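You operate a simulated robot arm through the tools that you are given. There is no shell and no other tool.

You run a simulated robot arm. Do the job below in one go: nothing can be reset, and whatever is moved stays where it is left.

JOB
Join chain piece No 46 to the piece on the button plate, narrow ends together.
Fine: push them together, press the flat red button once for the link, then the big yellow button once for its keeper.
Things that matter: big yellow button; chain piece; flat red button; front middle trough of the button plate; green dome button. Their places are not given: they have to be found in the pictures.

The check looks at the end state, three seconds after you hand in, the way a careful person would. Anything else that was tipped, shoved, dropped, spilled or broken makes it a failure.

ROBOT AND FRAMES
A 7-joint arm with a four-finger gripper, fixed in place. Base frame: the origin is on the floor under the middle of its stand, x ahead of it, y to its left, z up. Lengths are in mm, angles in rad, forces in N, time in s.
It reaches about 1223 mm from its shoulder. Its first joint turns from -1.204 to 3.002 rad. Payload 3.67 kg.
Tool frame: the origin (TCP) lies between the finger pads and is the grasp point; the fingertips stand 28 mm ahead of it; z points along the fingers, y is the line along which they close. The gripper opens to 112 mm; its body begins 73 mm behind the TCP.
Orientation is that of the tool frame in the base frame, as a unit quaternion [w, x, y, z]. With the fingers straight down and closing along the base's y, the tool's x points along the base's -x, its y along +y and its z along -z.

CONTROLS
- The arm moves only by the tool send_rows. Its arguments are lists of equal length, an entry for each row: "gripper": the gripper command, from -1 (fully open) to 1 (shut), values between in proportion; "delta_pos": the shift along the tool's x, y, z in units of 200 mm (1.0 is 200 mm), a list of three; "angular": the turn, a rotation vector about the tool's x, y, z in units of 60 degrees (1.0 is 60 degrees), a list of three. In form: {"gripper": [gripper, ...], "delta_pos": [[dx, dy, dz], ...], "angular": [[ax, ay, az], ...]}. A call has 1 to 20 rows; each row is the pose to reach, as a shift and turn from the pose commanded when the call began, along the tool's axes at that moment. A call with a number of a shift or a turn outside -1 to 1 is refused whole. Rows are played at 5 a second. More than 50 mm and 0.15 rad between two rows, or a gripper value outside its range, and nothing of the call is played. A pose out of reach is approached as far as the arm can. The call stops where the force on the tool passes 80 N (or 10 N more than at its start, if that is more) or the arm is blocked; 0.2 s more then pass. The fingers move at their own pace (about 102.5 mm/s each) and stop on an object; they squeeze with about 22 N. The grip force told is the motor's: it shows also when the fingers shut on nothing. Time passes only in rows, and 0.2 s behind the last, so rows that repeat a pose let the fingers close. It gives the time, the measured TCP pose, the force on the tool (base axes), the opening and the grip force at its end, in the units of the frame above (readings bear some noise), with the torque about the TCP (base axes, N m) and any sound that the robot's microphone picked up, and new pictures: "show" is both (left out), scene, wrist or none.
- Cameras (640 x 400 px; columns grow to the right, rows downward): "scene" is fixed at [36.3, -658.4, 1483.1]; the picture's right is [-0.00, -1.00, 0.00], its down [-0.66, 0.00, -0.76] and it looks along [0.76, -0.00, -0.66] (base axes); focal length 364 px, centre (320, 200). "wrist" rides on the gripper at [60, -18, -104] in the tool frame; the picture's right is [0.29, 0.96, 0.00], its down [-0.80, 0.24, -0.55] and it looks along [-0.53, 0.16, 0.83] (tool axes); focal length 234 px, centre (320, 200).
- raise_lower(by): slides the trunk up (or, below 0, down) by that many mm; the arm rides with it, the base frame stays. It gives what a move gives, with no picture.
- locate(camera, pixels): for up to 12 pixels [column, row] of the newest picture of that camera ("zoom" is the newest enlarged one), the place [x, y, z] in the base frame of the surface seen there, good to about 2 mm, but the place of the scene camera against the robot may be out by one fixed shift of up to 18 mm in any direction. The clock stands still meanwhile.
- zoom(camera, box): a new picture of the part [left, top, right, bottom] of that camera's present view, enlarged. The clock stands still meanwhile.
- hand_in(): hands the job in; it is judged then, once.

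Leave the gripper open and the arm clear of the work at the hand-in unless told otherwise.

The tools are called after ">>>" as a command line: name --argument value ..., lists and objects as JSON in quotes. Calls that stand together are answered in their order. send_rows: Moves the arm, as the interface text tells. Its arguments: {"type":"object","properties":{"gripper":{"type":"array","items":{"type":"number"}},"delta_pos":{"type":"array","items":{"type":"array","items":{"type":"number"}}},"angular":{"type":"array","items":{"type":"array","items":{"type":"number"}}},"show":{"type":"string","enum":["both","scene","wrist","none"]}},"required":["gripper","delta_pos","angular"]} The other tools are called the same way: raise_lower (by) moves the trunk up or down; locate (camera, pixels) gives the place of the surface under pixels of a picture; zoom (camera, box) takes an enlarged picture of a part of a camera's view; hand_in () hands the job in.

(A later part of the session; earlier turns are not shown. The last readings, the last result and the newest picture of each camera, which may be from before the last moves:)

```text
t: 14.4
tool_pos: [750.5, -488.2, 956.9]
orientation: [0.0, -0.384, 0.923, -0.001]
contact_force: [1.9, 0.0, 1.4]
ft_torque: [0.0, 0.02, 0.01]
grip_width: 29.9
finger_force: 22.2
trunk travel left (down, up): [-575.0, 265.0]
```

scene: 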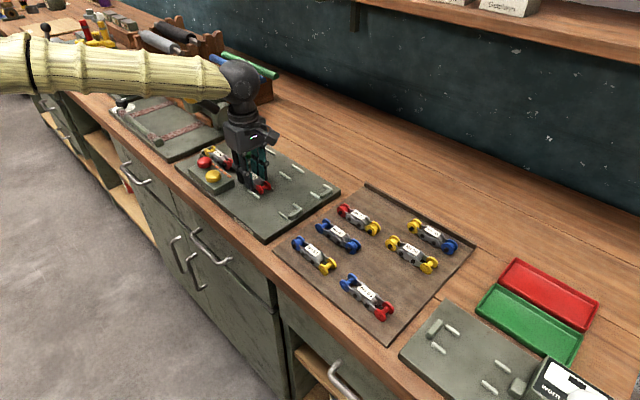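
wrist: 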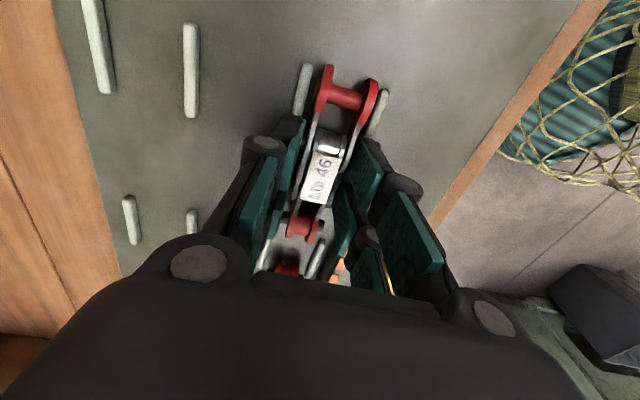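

Touchdown (force now +1.4 N). I release slightly to ~34 mm, then rise straight while opening to ~45 mm.

>>> send_rows --gripper '[0.4, 0.4, 0.35, 0.25, 0.2, 0.2, 0.2]' --delta_pos '[[0, 0, 0], [0, 0, 0], [0, 0, -0.015], [0, 0, -0.05], [0, 0, -0.15], [0, 0, -0.3], [0, 0, -0.45]]' --angular '[[0, 0, 0], [0, 0, 0], [0, 0, 0], [0, 0, 0], [0, 0, 0], [0, 0, 0], [0, 0, 0]]'

```text
t: 16.0
tool_pos: [750.0, -487.2, 1047.3]
orientation: [0.0, -0.383, 0.924, -0.001]
contact_force: [-0.2, 0.6, 0.0]
ft_torque: [0.04, -0.01, -0.03]
grip_width: 44.6
finger_force: 0.0
trunk travel left (down, up): [-575.0, 265.0]
```

scene: 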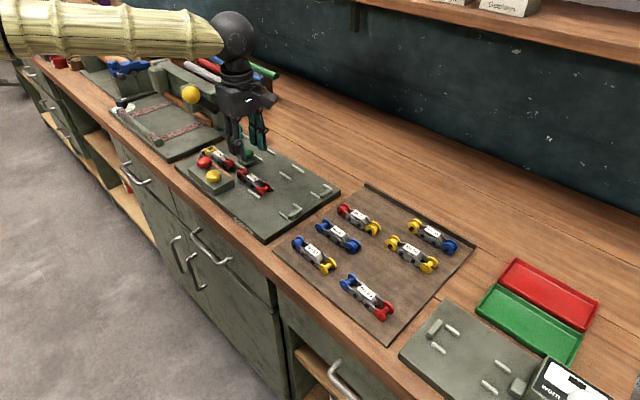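
wrist: 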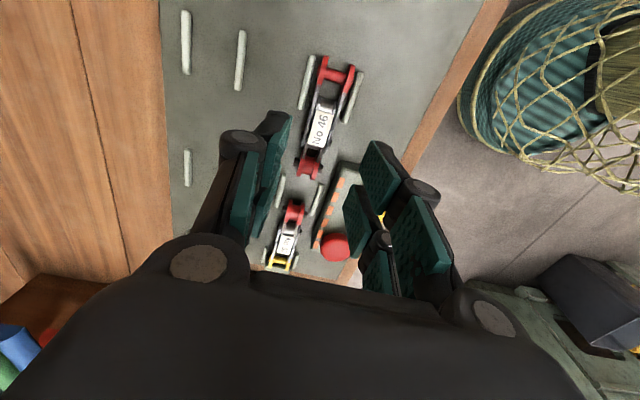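

No 46 stands in the front middle trough, narrow end facing No 57. I zoom in to measure the gap between the two.

>>> zoom --camera "wrist" --box '[250, 40, 400, 160]'

>>> zoom --camera "wrist" --box '[250, 150, 390, 280]'

```text
3.33 times, centred on (325, 100) of wrist
```

zoom: 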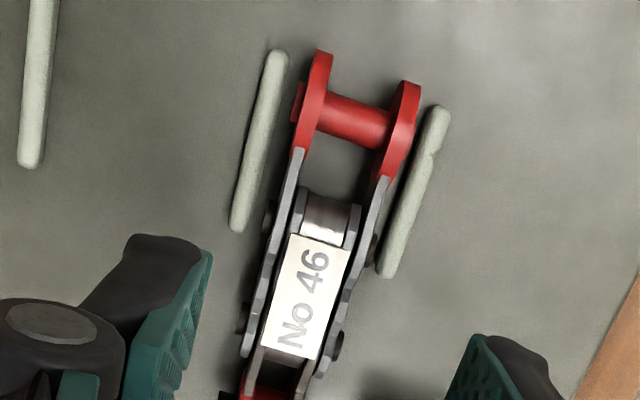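

```text
3.08 times, centred on (320, 215) of wrist
```

zoom: 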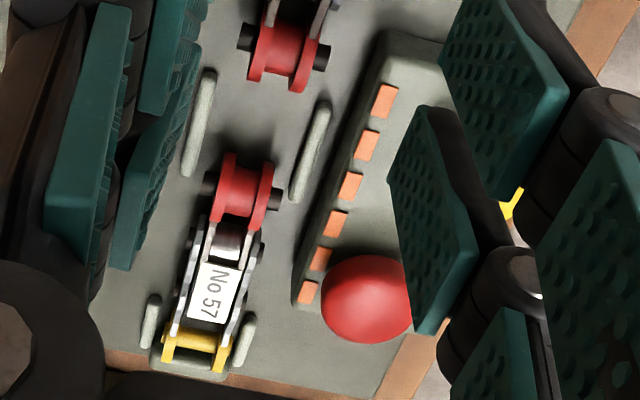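

>>> locate --camera "zoom" --pixels '[[245, 37], [321, 58], [284, 50], [208, 183], [274, 198], [240, 190], [195, 335], [255, 247], [190, 355], [384, 100], [307, 292], [345, 290]]'

>>> zoom --camera "wrist" --box '[250, 40, 400, 160]'

```text
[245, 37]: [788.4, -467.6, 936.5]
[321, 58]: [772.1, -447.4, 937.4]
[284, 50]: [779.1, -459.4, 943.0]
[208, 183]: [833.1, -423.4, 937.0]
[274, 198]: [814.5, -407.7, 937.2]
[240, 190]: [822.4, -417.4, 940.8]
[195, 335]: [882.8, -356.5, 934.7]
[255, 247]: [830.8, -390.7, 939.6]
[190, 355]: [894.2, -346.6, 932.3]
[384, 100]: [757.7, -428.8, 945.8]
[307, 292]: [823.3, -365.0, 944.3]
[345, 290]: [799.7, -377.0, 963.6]
```

```text
3.33 times, centred on (325, 100) of wrist
```

zoom: 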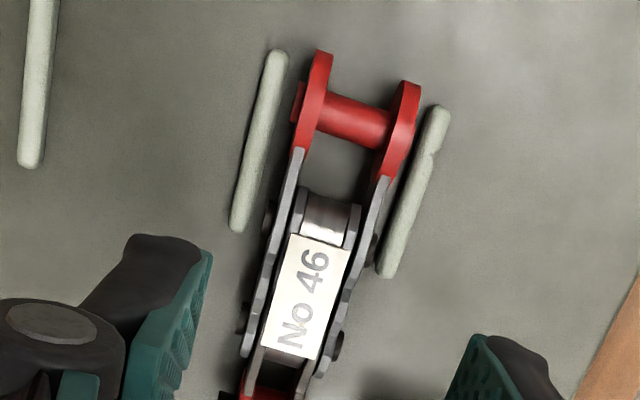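

The pins are 60.5 mm apart (No 46 at u≈-228, No 57 at u≈-289), both at v≈875–876. I now go to the right of No 46's wide end at this height and narrow the fingers to ~9 mm, so that they'll push on both discs.

>>> locate --camera "zoom" --pixels '[[321, 60], [408, 92], [355, 120], [318, 52], [270, 215], [372, 248], [243, 318], [338, 345], [278, 60], [236, 222], [440, 115], [388, 270]]'

>>> send_rows --gripper '[0.4, 0.6, 0.84, 0.84]' --delta_pos '[[0.15, -0.0035, 0], [0.3, -0.0035, 0], [0.43, -0.0035, 0], [0.504, -0.0035, 0]]' --angular '[[0, 0, 0], [0, 0, 0], [0, 0, 0], [0, 0, 0]]'

```text
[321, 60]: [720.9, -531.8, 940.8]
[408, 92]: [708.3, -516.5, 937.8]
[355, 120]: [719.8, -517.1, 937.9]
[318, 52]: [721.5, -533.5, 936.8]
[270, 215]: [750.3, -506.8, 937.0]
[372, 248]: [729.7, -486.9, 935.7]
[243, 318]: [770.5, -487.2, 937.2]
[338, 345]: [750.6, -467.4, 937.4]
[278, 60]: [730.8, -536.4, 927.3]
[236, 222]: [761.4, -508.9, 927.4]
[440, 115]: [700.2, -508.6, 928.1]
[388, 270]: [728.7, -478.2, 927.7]
```

```text
t: 17.0
tool_pos: [680.6, -560.0, 1046.9]
orientation: [0.0, -0.382, 0.924, 0.001]
contact_force: [0.5, 0.2, -0.1]
ft_torque: [0.01, 0.0, -0.01]
grip_width: 8.8
finger_force: 0.0
trunk travel left (down, up): [-575.0, 265.0]
```

scene: 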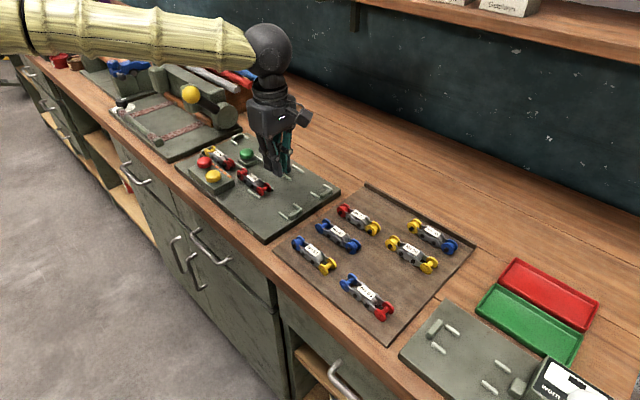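
wrist: 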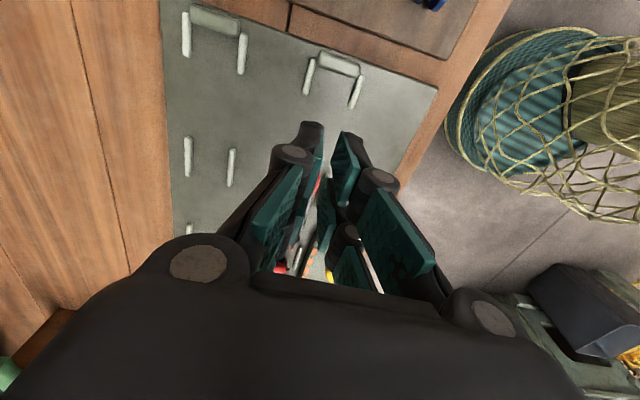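

No 46's axis is at v≈875 and its right end at u≈-131. TCP reads u=-85.3, v=877.3. I correct 1.8 mm to the front and lower to TCP z≈956 (fingertips ~928, just over rail height).

>>> send_rows --gripper '[0.84, 0.84, 0.84, 0.84, 0.84]' --delta_pos '[[0, 0.009, 0.1], [0, 0.009, 0.22], [0, 0.009, 0.33], [0, 0.009, 0.42], [0, 0.009, 0.455]]' --angular '[[0, 0, 0], [0, 0, 0], [0, 0, 0], [0, 0, 0], [0, 0, 0]]'

```text
t: 18.2
tool_pos: [678.3, -559.8, 955.4]
orientation: [0.0, -0.383, 0.924, 0.0]
contact_force: [-0.4, 0.6, -0.1]
ft_torque: [0.01, 0.07, 0.01]
grip_width: 9.1
finger_force: 0.0
trunk travel left (down, up): [-575.0, 265.0]
```

scene: 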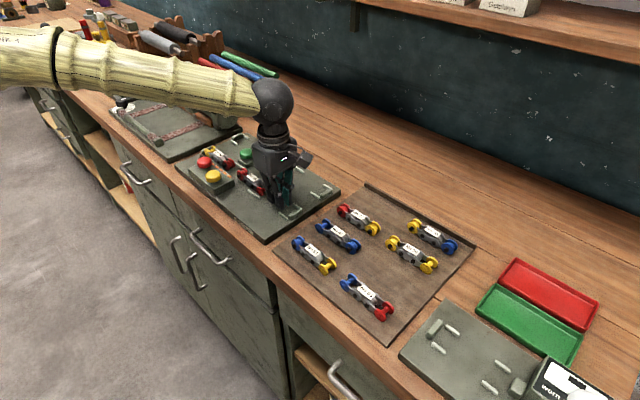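
wrist: 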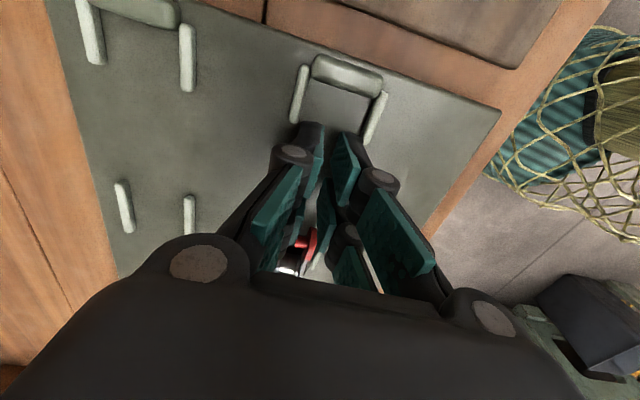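

TCP at u=-83.8, v=875.5. I push slowly in -u (3 mm per row) by 42 mm; contact with the discs is expected after ~19 mm and with No 57 after ~54 mm.

>>> send_rows --gripper '[0.84, 0.84, 0.84, 0.84, 0.84, 0.84, 0.84, 0.84, 0.84, 0.84, 0.84, 0.84, 0.84, 0.84]' --delta_pos '[[-0.015, 0, 0], [-0.03, 0, 0], [-0.045, 0, 0], [-0.06, 0, 0], [-0.075, 0, 0], [-0.09, 0, 0], [-0.105, 0, 0], [-0.12, 0, 0], [-0.135, 0, 0], [-0.15, 0, 0], [-0.165, 0, 0], [-0.18, 0, 0], [-0.195, 0, 0], [-0.21, 0, 0]]' --angular '[[0, 0, 0], [0, 0, 0], [0, 0, 0], [0, 0, 0], [0, 0, 0], [0, 0, 0], [0, 0, 0], [0, 0, 0], [0, 0, 0], [0, 0, 0], [0, 0, 0], [0, 0, 0], [0, 0, 0], [0, 0, 0]]'

```text
t: 21.2
tool_pos: [707.6, -527.8, 956.4]
orientation: [0.0, -0.382, 0.924, 0.0]
contact_force: [-0.3, -0.3, 1.2]
ft_torque: [-0.02, 0.01, 0.01]
grip_width: 8.8
finger_force: 0.0
trunk travel left (down, up): [-575.0, 265.0]
```

scene: 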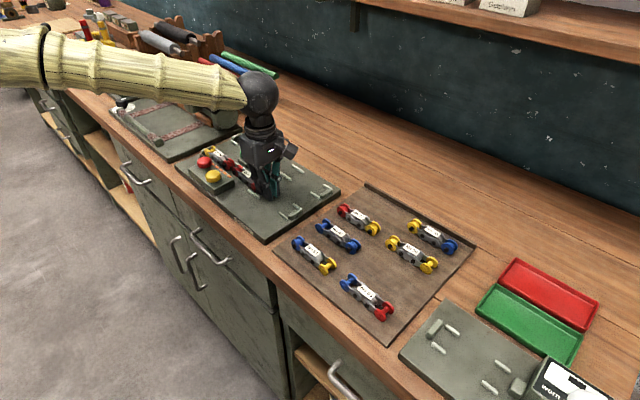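
wrist: 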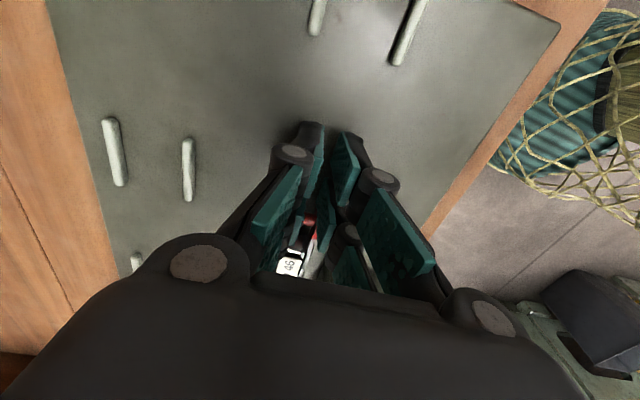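

The piece is moving along. I check the gap between the narrow ends from the scene camera.

>>> zoom --camera "scene" --box '[190, 135, 302, 205]'

>>> zoom --camera "wrist" --box '[260, 190, 380, 290]'

```text
5.71 times, centred on (246, 170) of scene
```

zoom: 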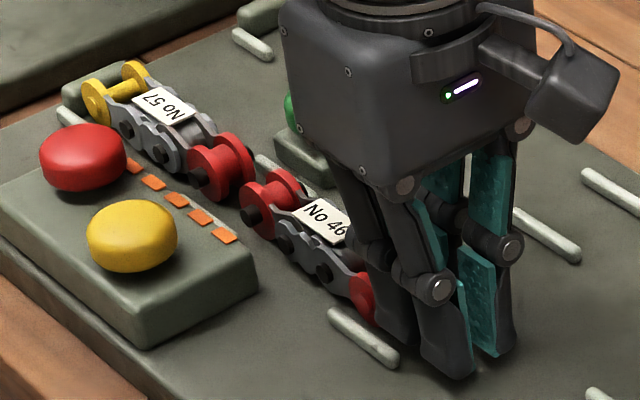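

```text
4.00 times, centred on (320, 240) of wrist
```

zoom: 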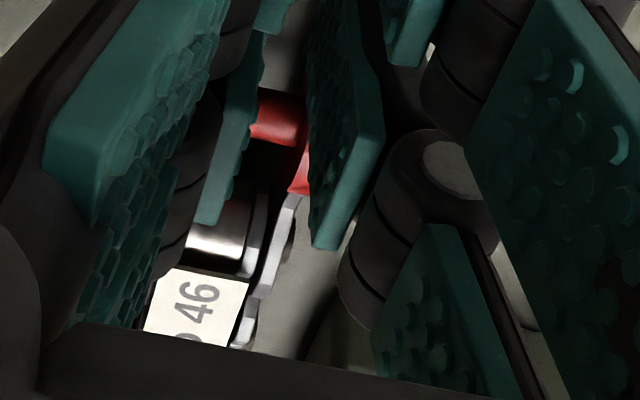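

About 40 mm between the pins still, so roughly 12–14 mm more until the discs meet. I push another 9 mm in 1.5 mm steps.

>>> send_rows --gripper '[0.84, 0.84, 0.84, 0.84, 0.84, 0.84]' --delta_pos '[[-0.0075, 0, 0], [-0.015, 0, 0], [-0.0225, 0, 0], [-0.03, 0, 0], [-0.0375, 0, 0], [-0.045, 0, 0]]' --angular '[[0, 0, 0], [0, 0, 0], [0, 0, 0], [0, 0, 0], [0, 0, 0], [0, 0, 0]]' --show "scene"

>>> zoom --camera "scene" --box '[195, 140, 275, 190]'

```text
t: 22.6
tool_pos: [714.0, -522.4, 956.7]
orientation: [0.0, -0.383, 0.924, 0.0]
contact_force: [-0.1, -0.6, 0.7]
ft_torque: [0.0, 0.0, 0.0]
grip_width: 8.9
finger_force: 0.1
trunk travel left (down, up): [-575.0, 265.0]
```

scene: 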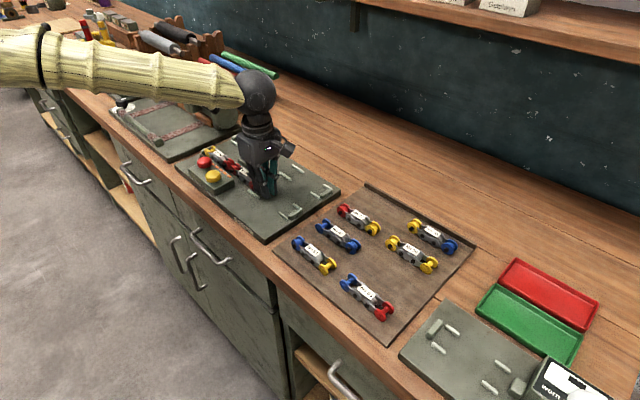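

```text
8.00 times, centred on (235, 165) of scene
```

zoom: 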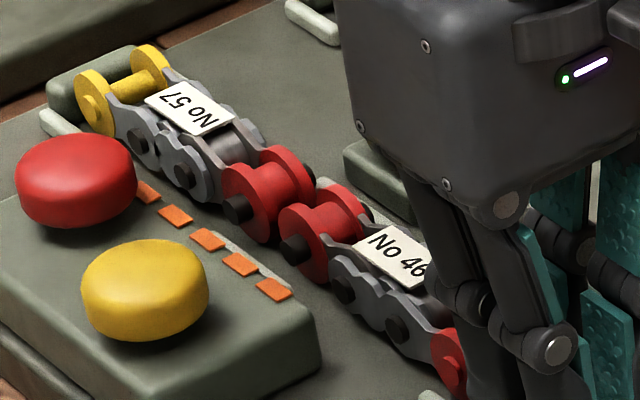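

Pins are now ~29 mm apart, discs almost touching. I push further in 1 mm steps, reading force.

>>> send_rows --gripper '[0.84, 0.84, 0.84]' --delta_pos '[[-0.005, 0, 0], [-0.01, 0, 0], [-0.01, 0, 0]]' --angular '[[0, 0, 0], [0, 0, 0], [0, 0, 0]]' --show "none"

>>> zoom --camera "scene" --box '[195, 140, 275, 190]'

```text
t: 23.4
tool_pos: [716.3, -520.3, 955.9]
orientation: [0.0, -0.382, 0.924, 0.0]
contact_force: [-1.0, 0.6, -0.3]
ft_torque: [-0.04, 0.05, -0.04]
grip_width: 8.6
finger_force: 0.1
trunk travel left (down, up): [-575.0, 265.0]
```

```text
8.00 times, centred on (235, 165) of scene
```

zoom: 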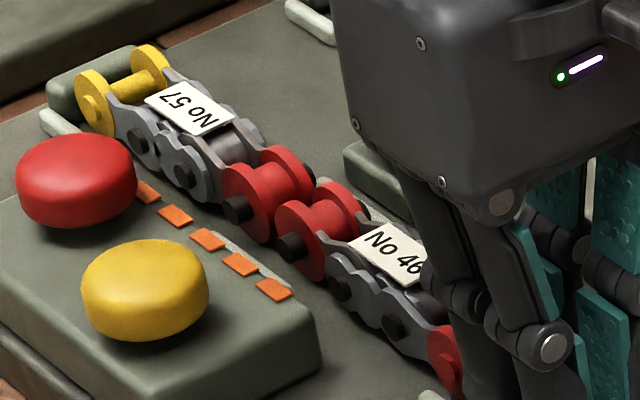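

Still free. Another 1.5 mm in 0.5 mm steps.

>>> send_rows --gripper '[0.84, 0.84, 0.84, 0.84]' --delta_pos '[[-0.0025, 0, 0], [-0.005, 0, 0], [-0.0075, 0, 0], [-0.0075, 0, 0]]' --angular '[[0, 0, 0], [0, 0, 0], [0, 0, 0], [0, 0, 0]]' --show "none"

>>> zoom --camera "scene" --box '[195, 140, 275, 190]'

```text
t: 24.4
tool_pos: [716.0, -519.7, 958.2]
orientation: [-0.001, -0.382, 0.924, 0.0]
contact_force: [-0.1, -0.6, 1.1]
ft_torque: [-0.03, 0.02, -0.01]
grip_width: 9.1
finger_force: 0.1
trunk travel left (down, up): [-575.0, 265.0]
```

```text
8.00 times, centred on (235, 165) of scene
```

zoom: 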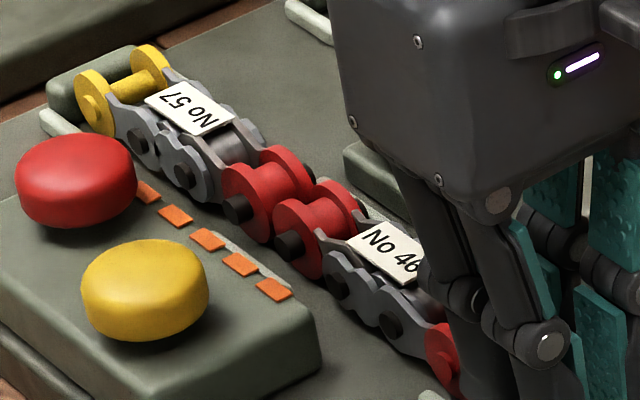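

Pins ~26.5 mm apart, discs look about to touch. One more millimetre.

>>> send_rows --gripper '[0.84, 0.84, 0.84]' --delta_pos '[[-0.0025, 0, 0], [-0.005, 0, 0], [-0.005, 0, 0]]' --angular '[[0, 0, 0], [0, 0, 0], [0, 0, 0]]' --show "none"

>>> zoom --camera "scene" --box '[195, 140, 275, 190]'

```text
t: 25.2
tool_pos: [717.0, -518.7, 956.2]
orientation: [0.001, -0.383, 0.924, -0.001]
contact_force: [-0.8, -0.3, -0.1]
ft_torque: [-0.01, 0.0, 0.0]
grip_width: 9.1
finger_force: 0.1
trunk travel left (down, up): [-575.0, 265.0]
```

```text
8.00 times, centred on (235, 165) of scene
```

zoom: 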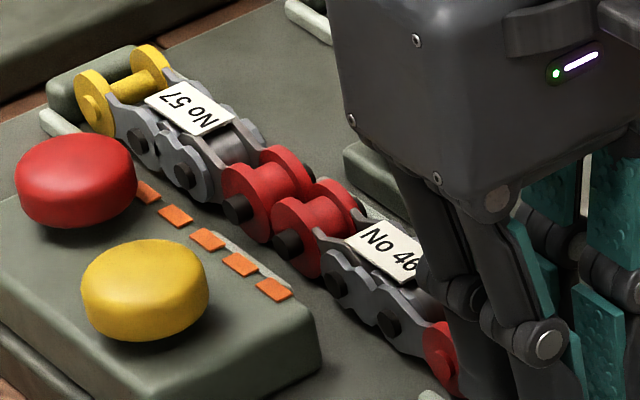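

Slight reaction (~0.8 N against the push). One more millimetre, watching whether No 57 moves or force builds.

>>> send_rows --gripper '[0.84, 0.84, 0.84]' --delta_pos '[[-0.0025, 0, 0], [-0.005, 0, 0], [-0.005, 0, 0]]' --angular '[[0, 0, 0], [0, 0, 0], [0, 0, 0]]' --show "none"

>>> zoom --camera "scene" --box '[195, 140, 275, 190]'

```text
t: 26.0
tool_pos: [717.7, -518.5, 956.7]
orientation: [0.0, -0.382, 0.924, 0.0]
contact_force: [-0.5, -0.9, -0.1]
ft_torque: [-0.01, -0.02, 0.02]
grip_width: 9.2
finger_force: 0.1
trunk travel left (down, up): [-575.0, 265.0]
```

```text
8.00 times, centred on (235, 165) of scene
```

zoom: 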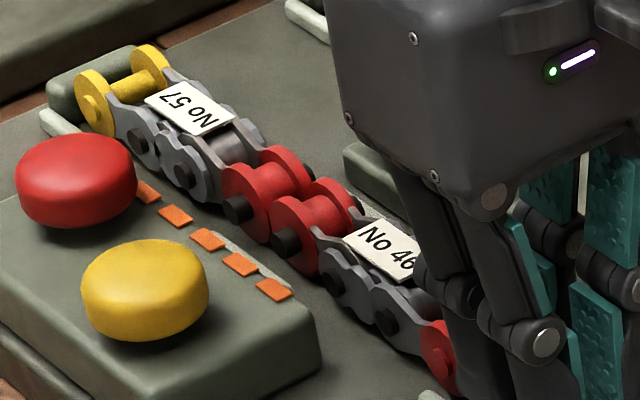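

Still only friction-level force; No 57 has not moved. Another millimetre.

>>> send_rows --gripper '[0.84, 0.84, 0.84]' --delta_pos '[[-0.0025, 0, 0], [-0.005, 0, 0], [-0.005, 0, 0]]' --angular '[[0, 0, 0], [0, 0, 0], [0, 0, 0]]' --show "none"

>>> zoom --camera "scene" --box '[195, 140, 275, 190]'

```text
t: 26.8
tool_pos: [718.2, -517.6, 957.4]
orientation: [0.0, -0.383, 0.924, 0.0]
contact_force: [-1.6, -1.3, 0.6]
ft_torque: [-0.04, 0.04, -0.01]
grip_width: 9.0
finger_force: 0.1
trunk travel left (down, up): [-575.0, 265.0]
```

```text
8.00 times, centred on (235, 165) of scene
```

zoom: 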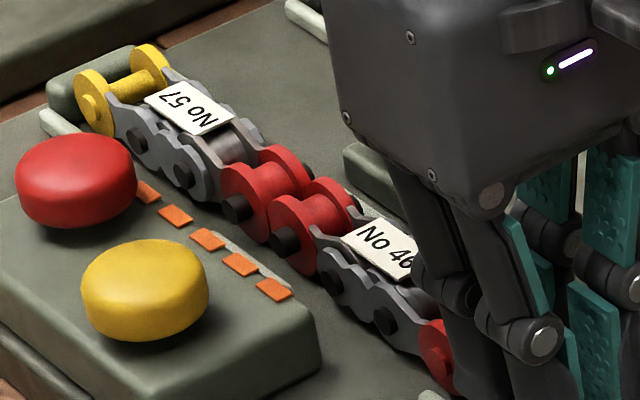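

Force rose to ~2 N: the discs are in contact, No 57 now moves with it perhaps. I push a further 1 mm to see if it seats against the left stop.

>>> send_rows --gripper '[0.84, 0.84, 0.84]' --delta_pos '[[-0.0025, 0, 0], [-0.005, 0, 0], [-0.005, 0, 0]]' --angular '[[0, 0, 0], [0, 0, 0], [0, 0, 0]]' --show "none"

>>> zoom --camera "scene" --box '[190, 140, 254, 180]'

```text
t: 27.6
tool_pos: [717.9, -518.2, 956.4]
orientation: [0.0, -0.382, 0.924, 0.0]
contact_force: [-5.4, -3.7, 0.0]
ft_torque: [-0.04, 0.09, -0.02]
grip_width: 9.0
finger_force: 0.0
trunk travel left (down, up): [-575.0, 265.0]
```

```text
10.00 times, centred on (222, 160) of scene
```

zoom: 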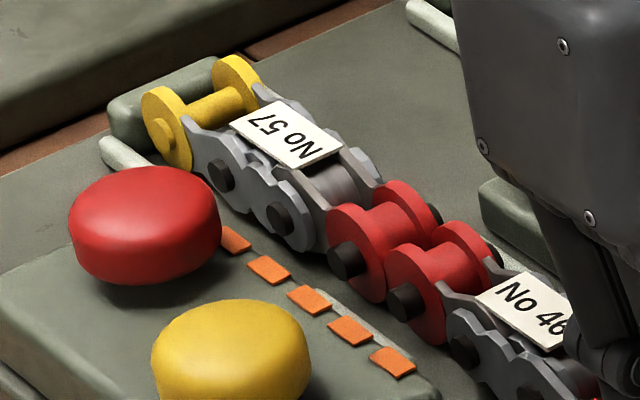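

Force rose to 6.5 N with no more movement: both pieces are seated against the left stop, narrow ends together. I back off 20 mm to the right, then rise.

>>> send_rows --gripper '[0.84, 0.84, 0.84, 0.84, 0.84, 0.84, 0.84]' --delta_pos '[[0.01, 0, 0], [0.04, 0, 0], [0.1, 0, 0], [0.12, 0, -0.1], [0.12, 0, -0.25], [0.12, 0, -0.4], [0.12, 0, -0.5]]' --angular '[[0, 0, 0], [0, 0, 0], [0, 0, 0], [0, 0, 0], [0, 0, 0], [0, 0, 0], [0, 0, 0]]'

```text
t: 29.2
tool_pos: [702.6, -533.8, 1056.5]
orientation: [0.0, -0.381, 0.924, 0.0]
contact_force: [-0.5, -0.3, 0.3]
ft_torque: [0.02, -0.08, -0.01]
grip_width: 8.9
finger_force: 0.1
trunk travel left (down, up): [-575.0, 265.0]
```

scene: 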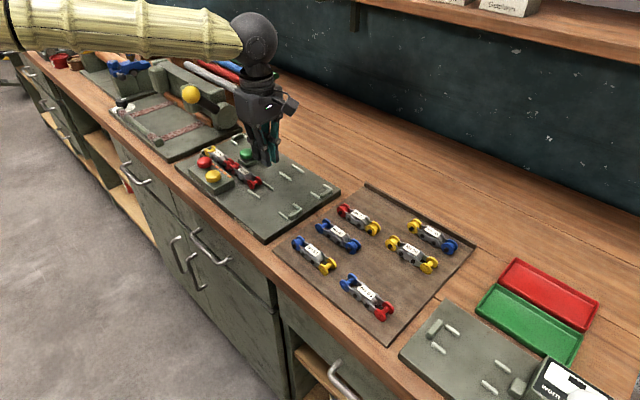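
wrist: 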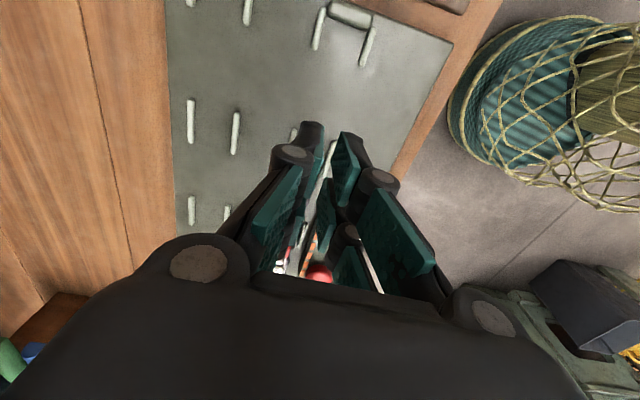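

Next I find the buttons precisely. I move up and over so the red and yellow buttons are visible between opened fingers.

>>> send_rows --gripper '[0.6, 0.2, -0.2, -0.6, -0.6]' --delta_pos '[[-0.05, 0.05, -0.1], [-0.14, 0.12, -0.18], [-0.24, 0.2, -0.25], [-0.353, 0.2965, -0.27], [-0.353, 0.2965, -0.27]]' --angular '[[0, 0, 0], [0, 0, 0], [0, 0, 0], [0, 0, 0], [0, 0, 0]]'

```text
t: 30.6
tool_pos: [703.1, -458.9, 1072.5]
orientation: [-0.024, -0.369, 0.929, 0.017]
contact_force: [-0.1, -0.1, -0.2]
ft_torque: [0.05, 0.01, -0.03]
grip_width: 89.6
finger_force: 0.2
trunk travel left (down, up): [-575.0, 265.0]
stopped in row 5: the arm was blocked; the commanded pose is now the measured one
```

scene: 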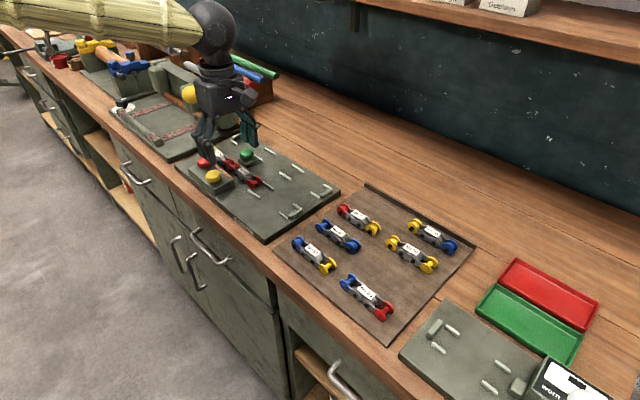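
wrist: 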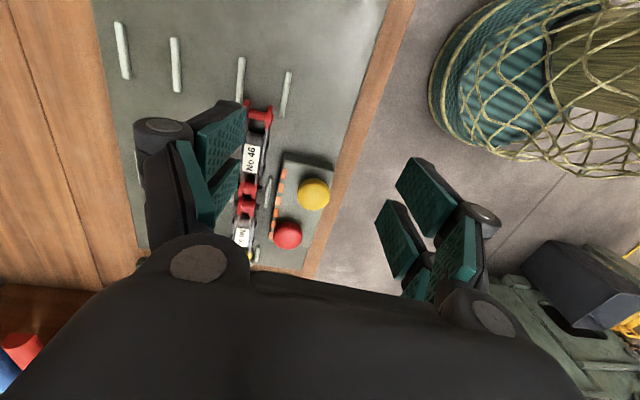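

The arm stopped at z≈1072, "blocked" – it seems the raised pose near the robot isn't reachable; tool force is nil. I check the surroundings in the scene view before moving on.

>>> zoom --camera "scene" --box '[110, 0, 302, 120]'

>>> locate --camera "scene" --pixels '[[187, 92], [215, 20], [165, 20], [100, 15], [205, 140], [60, 5]]'

>>> zoom --camera "wrist" --box '[215, 90, 355, 280]'

```text
3.33 times, centred on (206, 60) of scene
```

zoom: 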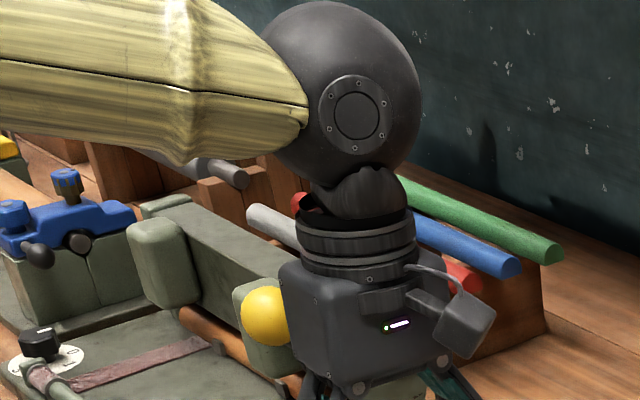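

```text
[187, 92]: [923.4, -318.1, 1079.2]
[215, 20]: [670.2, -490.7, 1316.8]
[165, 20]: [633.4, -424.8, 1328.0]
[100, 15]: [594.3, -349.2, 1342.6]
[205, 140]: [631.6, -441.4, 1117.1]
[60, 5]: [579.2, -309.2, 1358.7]
```

```text
2.11 times, centred on (285, 185) of wrist
```

zoom: 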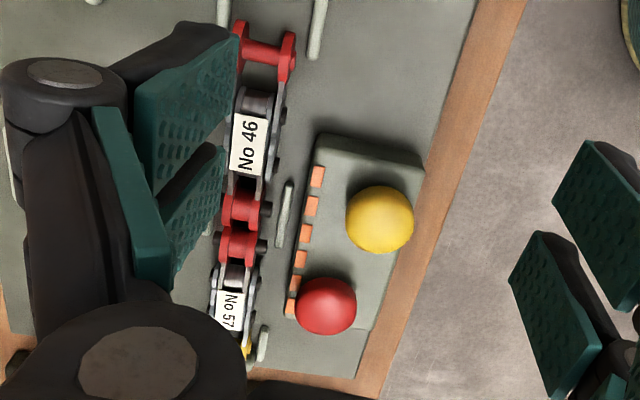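

Nothing is touched (the yellow ball lever is well behind). From this view both buttons are fully visible: yellow at zoom (380,219), red at (325,305). I locate them and check the joined pieces.

>>> locate --camera "zoom" --pixels '[[380, 215], [375, 225], [380, 190], [411, 220], [347, 220], [380, 252], [327, 300], [325, 310], [327, 280], [355, 305], [298, 305], [322, 332]]'

>>> locate --camera "zoom" --pixels '[[240, 208], [268, 210], [222, 208], [237, 245], [262, 248], [219, 243], [250, 148], [230, 312], [262, 48], [316, 178], [291, 304], [390, 285]]'

```text
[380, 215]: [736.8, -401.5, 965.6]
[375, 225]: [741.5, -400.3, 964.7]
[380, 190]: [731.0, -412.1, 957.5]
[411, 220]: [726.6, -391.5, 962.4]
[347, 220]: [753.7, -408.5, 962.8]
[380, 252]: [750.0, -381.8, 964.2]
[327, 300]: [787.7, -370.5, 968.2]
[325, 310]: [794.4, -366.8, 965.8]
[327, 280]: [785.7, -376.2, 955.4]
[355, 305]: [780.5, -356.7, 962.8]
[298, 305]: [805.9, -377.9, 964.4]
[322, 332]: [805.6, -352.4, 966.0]
```

```text
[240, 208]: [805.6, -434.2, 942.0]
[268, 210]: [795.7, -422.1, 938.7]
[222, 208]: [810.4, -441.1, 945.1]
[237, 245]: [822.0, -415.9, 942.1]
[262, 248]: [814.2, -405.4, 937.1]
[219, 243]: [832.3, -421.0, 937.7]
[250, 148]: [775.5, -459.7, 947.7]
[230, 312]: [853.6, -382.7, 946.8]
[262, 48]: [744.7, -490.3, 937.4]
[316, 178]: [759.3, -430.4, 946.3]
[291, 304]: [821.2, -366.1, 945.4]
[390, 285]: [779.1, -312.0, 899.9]
```

Button centres: yellow about (740,-399), top z≈965.5; red about (794,-366), top z≈967. The chain pins are ~24.5 mm apart and their midpoint u≈-276.5 coincides with the middle of the orange marks. I now straighten the tool again, lower to z≈1035 between, and shut the fingers.

>>> send_rows --gripper '[0, 0.4, 0.8, 1, 1, 1]' --delta_pos '[[-0.04, -0.005, 0.05], [-0.09, -0.012, 0.09], [-0.14, -0.018, 0.13], [-0.19, -0.025, 0.16], [-0.239, -0.0305, 0.1787], [-0.239, -0.0305, 0.1787]]' --angular '[[0.01, -0.006, -0.006], [0.02, -0.012, -0.012], [0.03, -0.019, -0.018], [0.04, -0.025, -0.024], [0.0475, -0.03, -0.028], [0.0475, -0.03, -0.028]]'

```text
t: 32.0
tool_pos: [736.6, -432.3, 1028.5]
orientation: [-0.003, -0.38, 0.925, 0.002]
contact_force: [0.5, 0.4, 0.0]
ft_torque: [-0.04, 0.01, 0.01]
grip_width: 0.1
finger_force: 22.1
trunk travel left (down, up): [-575.0, 265.0]
```

scene: 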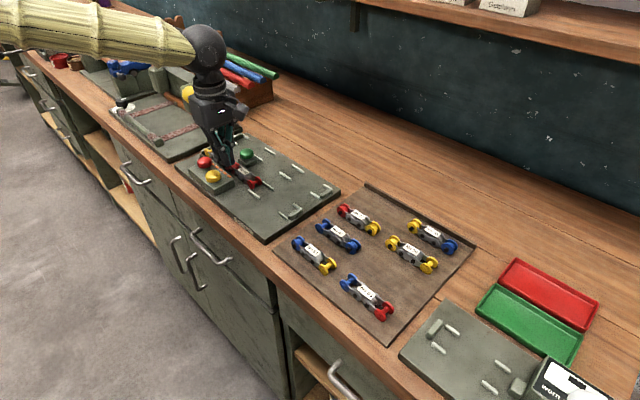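
wrist: 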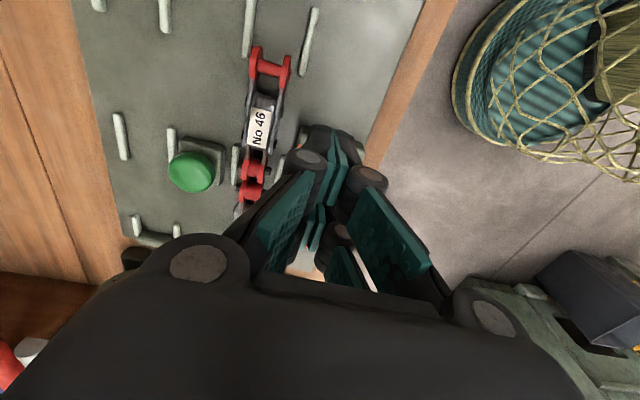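

Fingers shut, orientation nearly straight again. I move over the red button: target (794,-366), TCP z≈1020 (fingertips ~25 mm above its top).

>>> send_rows --gripper '[1, 1, 1, 1, 1]' --delta_pos '[[-0.1, 0.009, 0.01], [-0.2, 0.018, 0.03], [-0.3, 0.026, 0.05], [-0.417, 0.0355, 0.07], [-0.417, 0.0355, 0.075]]' --angular '[[0, 0, 0], [0, 0, 0], [0, 0, 0], [0, 0, 0], [0, 0, 0]]'

```text
t: 33.2
tool_pos: [790.5, -376.8, 1007.3]
orientation: [-0.006, -0.376, 0.926, 0.004]
contact_force: [-0.6, -0.3, -0.3]
ft_torque: [0.04, 0.06, 0.01]
grip_width: 0.0
finger_force: 21.5
trunk travel left (down, up): [-575.0, 265.0]
```

scene: 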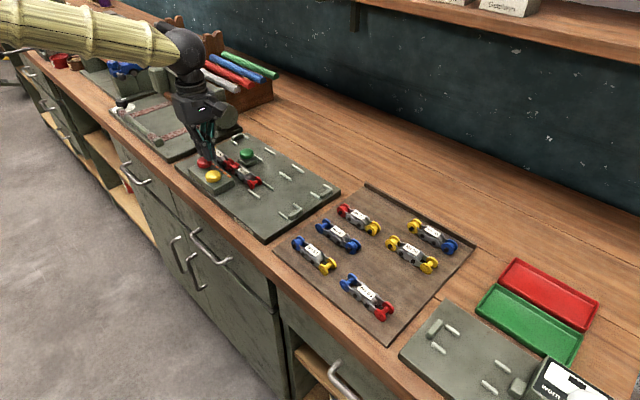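
wrist: 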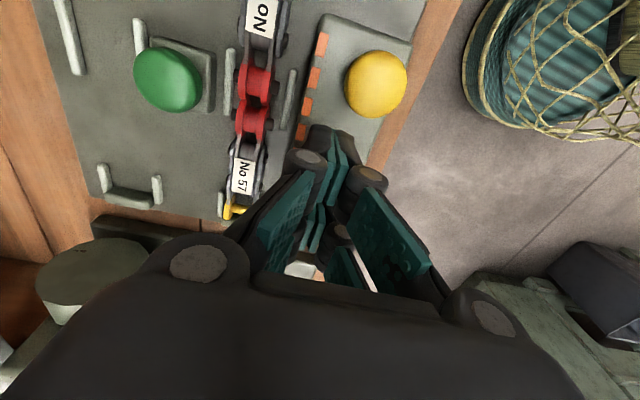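

The arm falls short of the commanded pose here (y off by 11 mm, z by ‑13 mm): a joint is at its limit when the tool is high relative to the shoulder. Raising the trunk gives the arm more room, so I lift it by 120 mm (the tool rides up with it, away from everything).

>>> raise_lower --by 120

```text
t: 34.7
tool_pos: [791.1, -377.0, 1129.5]
orientation: [-0.002, -0.377, 0.926, 0.006]
contact_force: [0.6, 0.7, -0.7]
ft_torque: [0.01, 0.0, 0.02]
grip_width: 0.0
finger_force: 21.9
trunk travel left (down, up): [-695.0, 145.0]
```

Now I lower the tool by 100 mm with the new trunk height and see whether it tracks.

>>> send_rows --gripper '[1, 1, 1, 1, 1]' --delta_pos '[[0, 0, 0.1], [0, 0, 0.22], [0, 0, 0.34], [0, 0, 0.46], [0, 0, 0.5]]' --angular '[[0, 0, 0], [0, 0, 0], [0, 0, 0], [0, 0, 0], [0, 0, 0]]'

```text
t: 35.9
tool_pos: [795.9, -362.8, 1043.0]
orientation: [0.0, -0.384, 0.923, -0.002]
contact_force: [-0.3, 0.6, 0.2]
ft_torque: [-0.05, -0.06, 0.05]
grip_width: 0.0
finger_force: 22.0
trunk travel left (down, up): [-695.0, 145.0]
```

scene: 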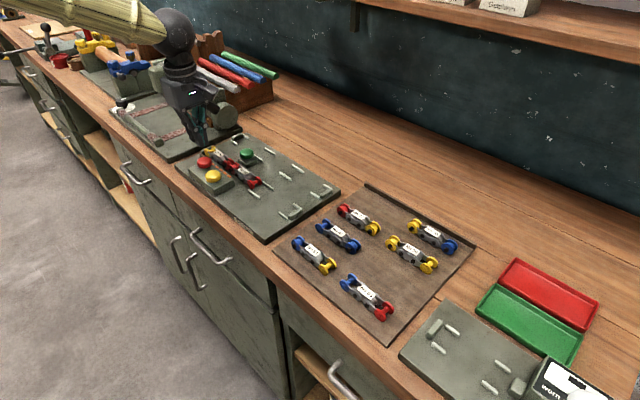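
wrist: 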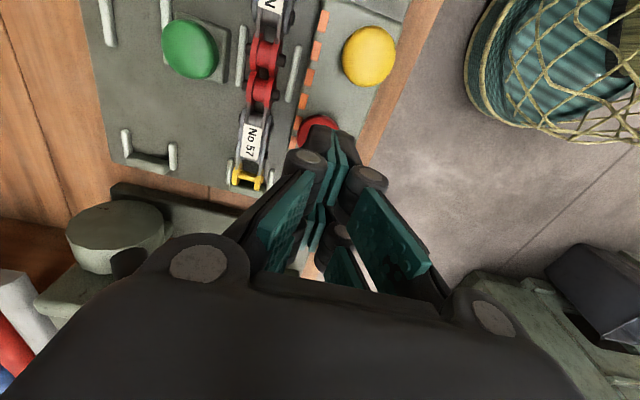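

The arm tracks well again: TCP (795.9,-362.8,1043), straight down. I verify the red button's position from this closer view.

>>> zoom --camera "wrist" --box '[230, 20, 410, 200]'

>>> locate --camera "wrist" --pixels '[[318, 118], [303, 128], [334, 127], [318, 124], [368, 40], [368, 85], [343, 60], [395, 60], [370, 55], [190, 30], [180, 55], [250, 180]]'

```text
2.22 times, centred on (320, 110) of wrist
```

zoom: 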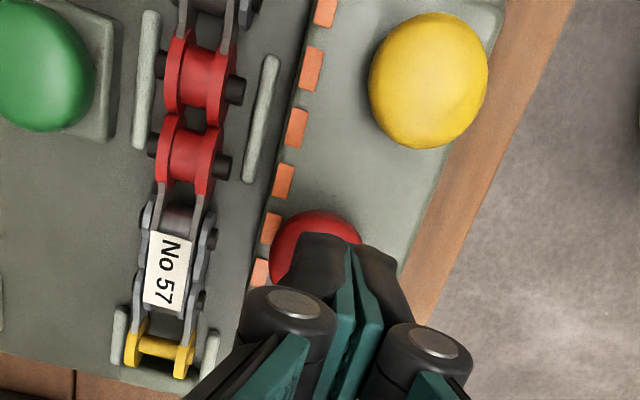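

```text
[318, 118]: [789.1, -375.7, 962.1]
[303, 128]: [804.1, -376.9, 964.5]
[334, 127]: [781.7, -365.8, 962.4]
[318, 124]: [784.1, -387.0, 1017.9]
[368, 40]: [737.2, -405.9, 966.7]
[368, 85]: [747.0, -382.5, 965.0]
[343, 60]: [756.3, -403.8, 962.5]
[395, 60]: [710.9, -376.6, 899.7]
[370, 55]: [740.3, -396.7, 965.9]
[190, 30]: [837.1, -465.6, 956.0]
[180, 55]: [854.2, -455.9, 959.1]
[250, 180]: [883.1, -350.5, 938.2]
```

Red centre is confirmed near u=-302.6, v=820; I shift 3.6 mm and descend to TCP z≈999, just above contact.

>>> send_rows --gripper '[1, 1, 1, 1]' --delta_pos '[[0.018, -0.0045, 0.07], [0.018, -0.0045, 0.14], [0.018, -0.0045, 0.2], [0.018, -0.0045, 0.22]]' --angular '[[0, 0, 0], [0, 0, 0], [0, 0, 0], [0, 0, 0]]' --show "scene"

>>> zoom --camera "scene" --box '[170, 120, 266, 180]'

```text
t: 36.9
tool_pos: [793.9, -368.5, 996.7]
orientation: [0.001, -0.384, 0.923, -0.002]
contact_force: [0.6, 0.1, -0.8]
ft_torque: [0.0, -0.01, 0.01]
grip_width: 0.0
finger_force: 22.2
trunk travel left (down, up): [-695.0, 145.0]
```

scene: 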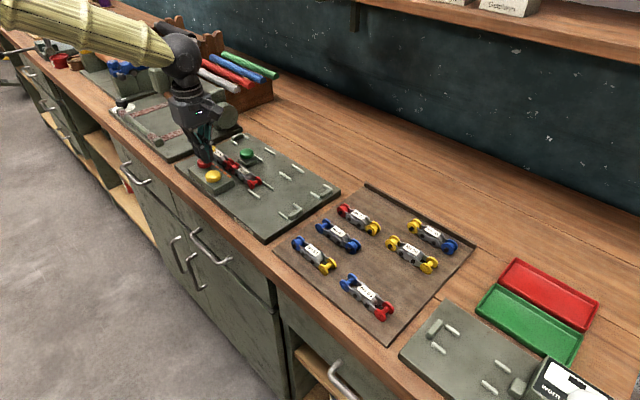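

```text
6.67 times, centred on (218, 150) of scene
```

zoom: 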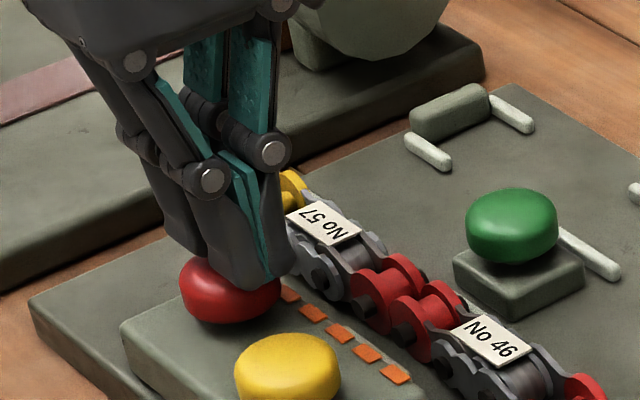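

The fingertips stand over the red button. I press down in 1 mm steps, listening for a click.

>>> send_rows --gripper '[1, 1, 1]' --delta_pos '[[0, 0, 0.005], [0, 0, 0.01], [0, 0, 0.015]]' --angular '[[0, 0, 0], [0, 0, 0], [0, 0, 0]]' --show "none"

```text
t: 37.7
tool_pos: [793.3, -366.4, 994.7]
orientation: [0.001, -0.385, 0.923, -0.002]
contact_force: [0.2, 0.9, 0.5]
ft_torque: [0.0, -0.01, -0.01]
grip_width: 0.0
finger_force: 21.8
trunk travel left (down, up): [-695.0, 145.0]
```

No contact yet. Two more millimetres.

>>> send_rows --gripper '[1, 1, 1]' --delta_pos '[[0, 0, 0.005], [0, 0, 0.01], [0, 0, 0.01]]' --angular '[[0, 0, 0], [0, 0, 0], [0, 0, 0]]' --show "none"

```text
t: 38.5
tool_pos: [792.6, -367.9, 992.3]
orientation: [0.001, -0.384, 0.923, -0.003]
contact_force: [-0.4, -0.2, 0.3]
ft_torque: [0.02, 0.01, -0.04]
grip_width: 0.0
finger_force: 21.4
trunk travel left (down, up): [-695.0, 145.0]
```

Still no contact force at z=992. I continue 2 mm.

>>> send_rows --gripper '[1, 1, 1]' --delta_pos '[[0, 0, 0.005], [0, 0, 0.01], [0, 0, 0.01]]' --angular '[[0, 0, 0], [0, 0, 0], [0, 0, 0]]' --show "scene"

>>> zoom --camera "scene" --box '[170, 130, 250, 180]'

```text
t: 39.3
tool_pos: [793.5, -368.1, 992.6]
orientation: [0.001, -0.384, 0.923, -0.003]
contact_force: [0.2, -0.8, 1.7]
ft_torque: [0.01, -0.04, 0.03]
grip_width: 0.0
finger_force: 22.3
trunk travel left (down, up): [-695.0, 145.0]
```

scene: 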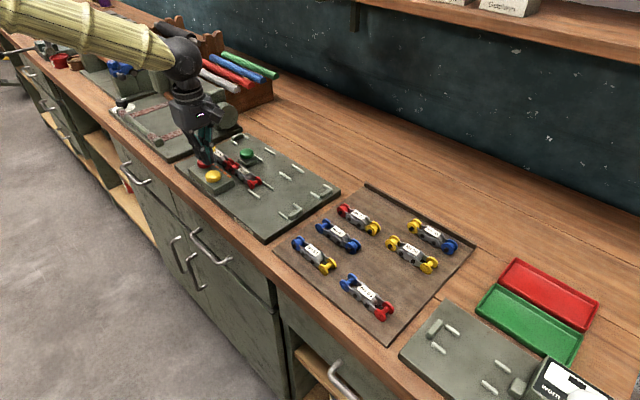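

```text
8.00 times, centred on (210, 155) of scene
```

zoom: 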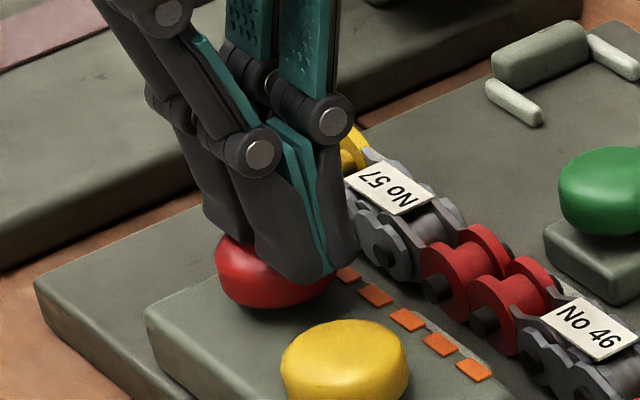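

Contact begins (1.7 N). I press on, 1 mm per row, for 3 mm.

>>> send_rows --gripper '[1, 1, 1, 1]' --delta_pos '[[0, 0, 0.005], [0, 0, 0.01], [0, 0, 0.015], [0, 0, 0.015]]' --angular '[[0, 0, 0], [0, 0, 0], [0, 0, 0], [0, 0, 0]]' --show "scene"

>>> zoom --camera "scene" --box '[170, 130, 250, 180]'

```text
t: 40.3
tool_pos: [792.4, -368.1, 989.0]
orientation: [0.0, -0.385, 0.923, -0.003]
contact_force: [0.4, -0.9, 2.3]
ft_torque: [0.01, -0.04, -0.01]
grip_width: 5.9
finger_force: 35.8
trunk travel left (down, up): [-695.0, 145.0]
```

scene: 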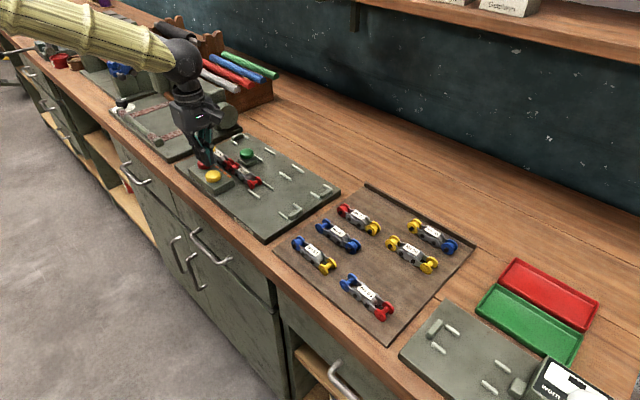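

```text
8.00 times, centred on (210, 155) of scene
```

zoom: 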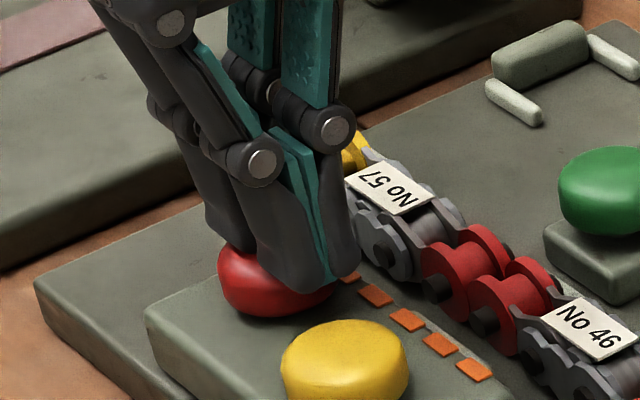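

The rounded cap is wedging the two shut finger sides apart (width 5.9 mm) rather than going down; no click was heard. I lift straight off 25 mm; I'll press with one single fingertip instead.

>>> send_rows --gripper '[1, 1, 1, 1]' --delta_pos '[[0, 0, -0.02], [0, 0, -0.06], [0, 0, -0.12], [0, 0, -0.18]]' --angular '[[0, 0, 0], [0, 0, 0], [0, 0, 0], [0, 0, 0]]'

>>> zoom --camera "scene" --box '[170, 130, 266, 190]'

```text
t: 41.3
tool_pos: [793.5, -366.3, 1024.7]
orientation: [0.001, -0.385, 0.923, -0.002]
contact_force: [0.4, -0.7, 0.7]
ft_torque: [0.01, 0.01, 0.01]
grip_width: 0.0
finger_force: 35.7
trunk travel left (down, up): [-695.0, 145.0]
```

scene: 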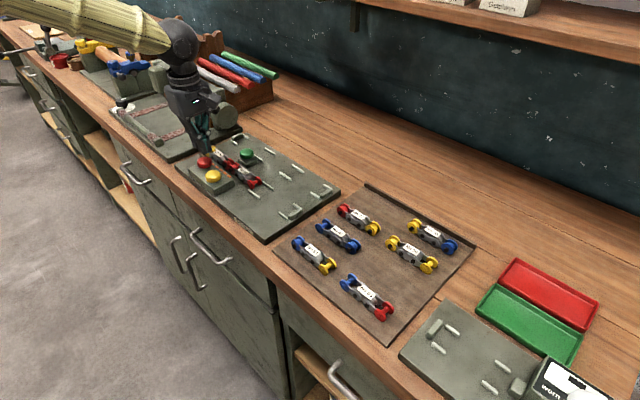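
wrist: 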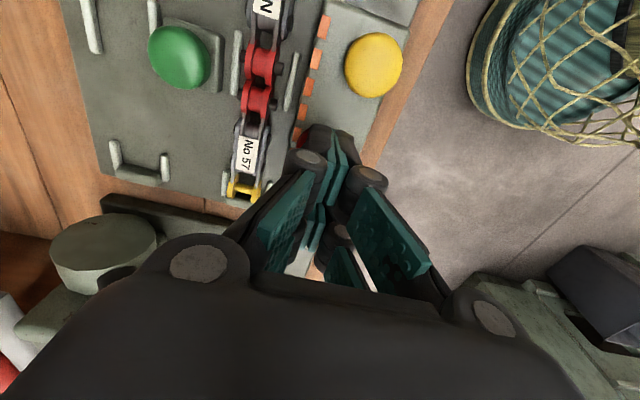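

```text
6.67 times, centred on (218, 160) of scene
```

zoom: 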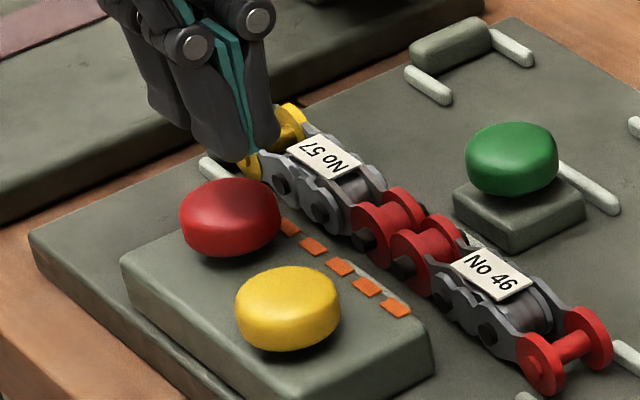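

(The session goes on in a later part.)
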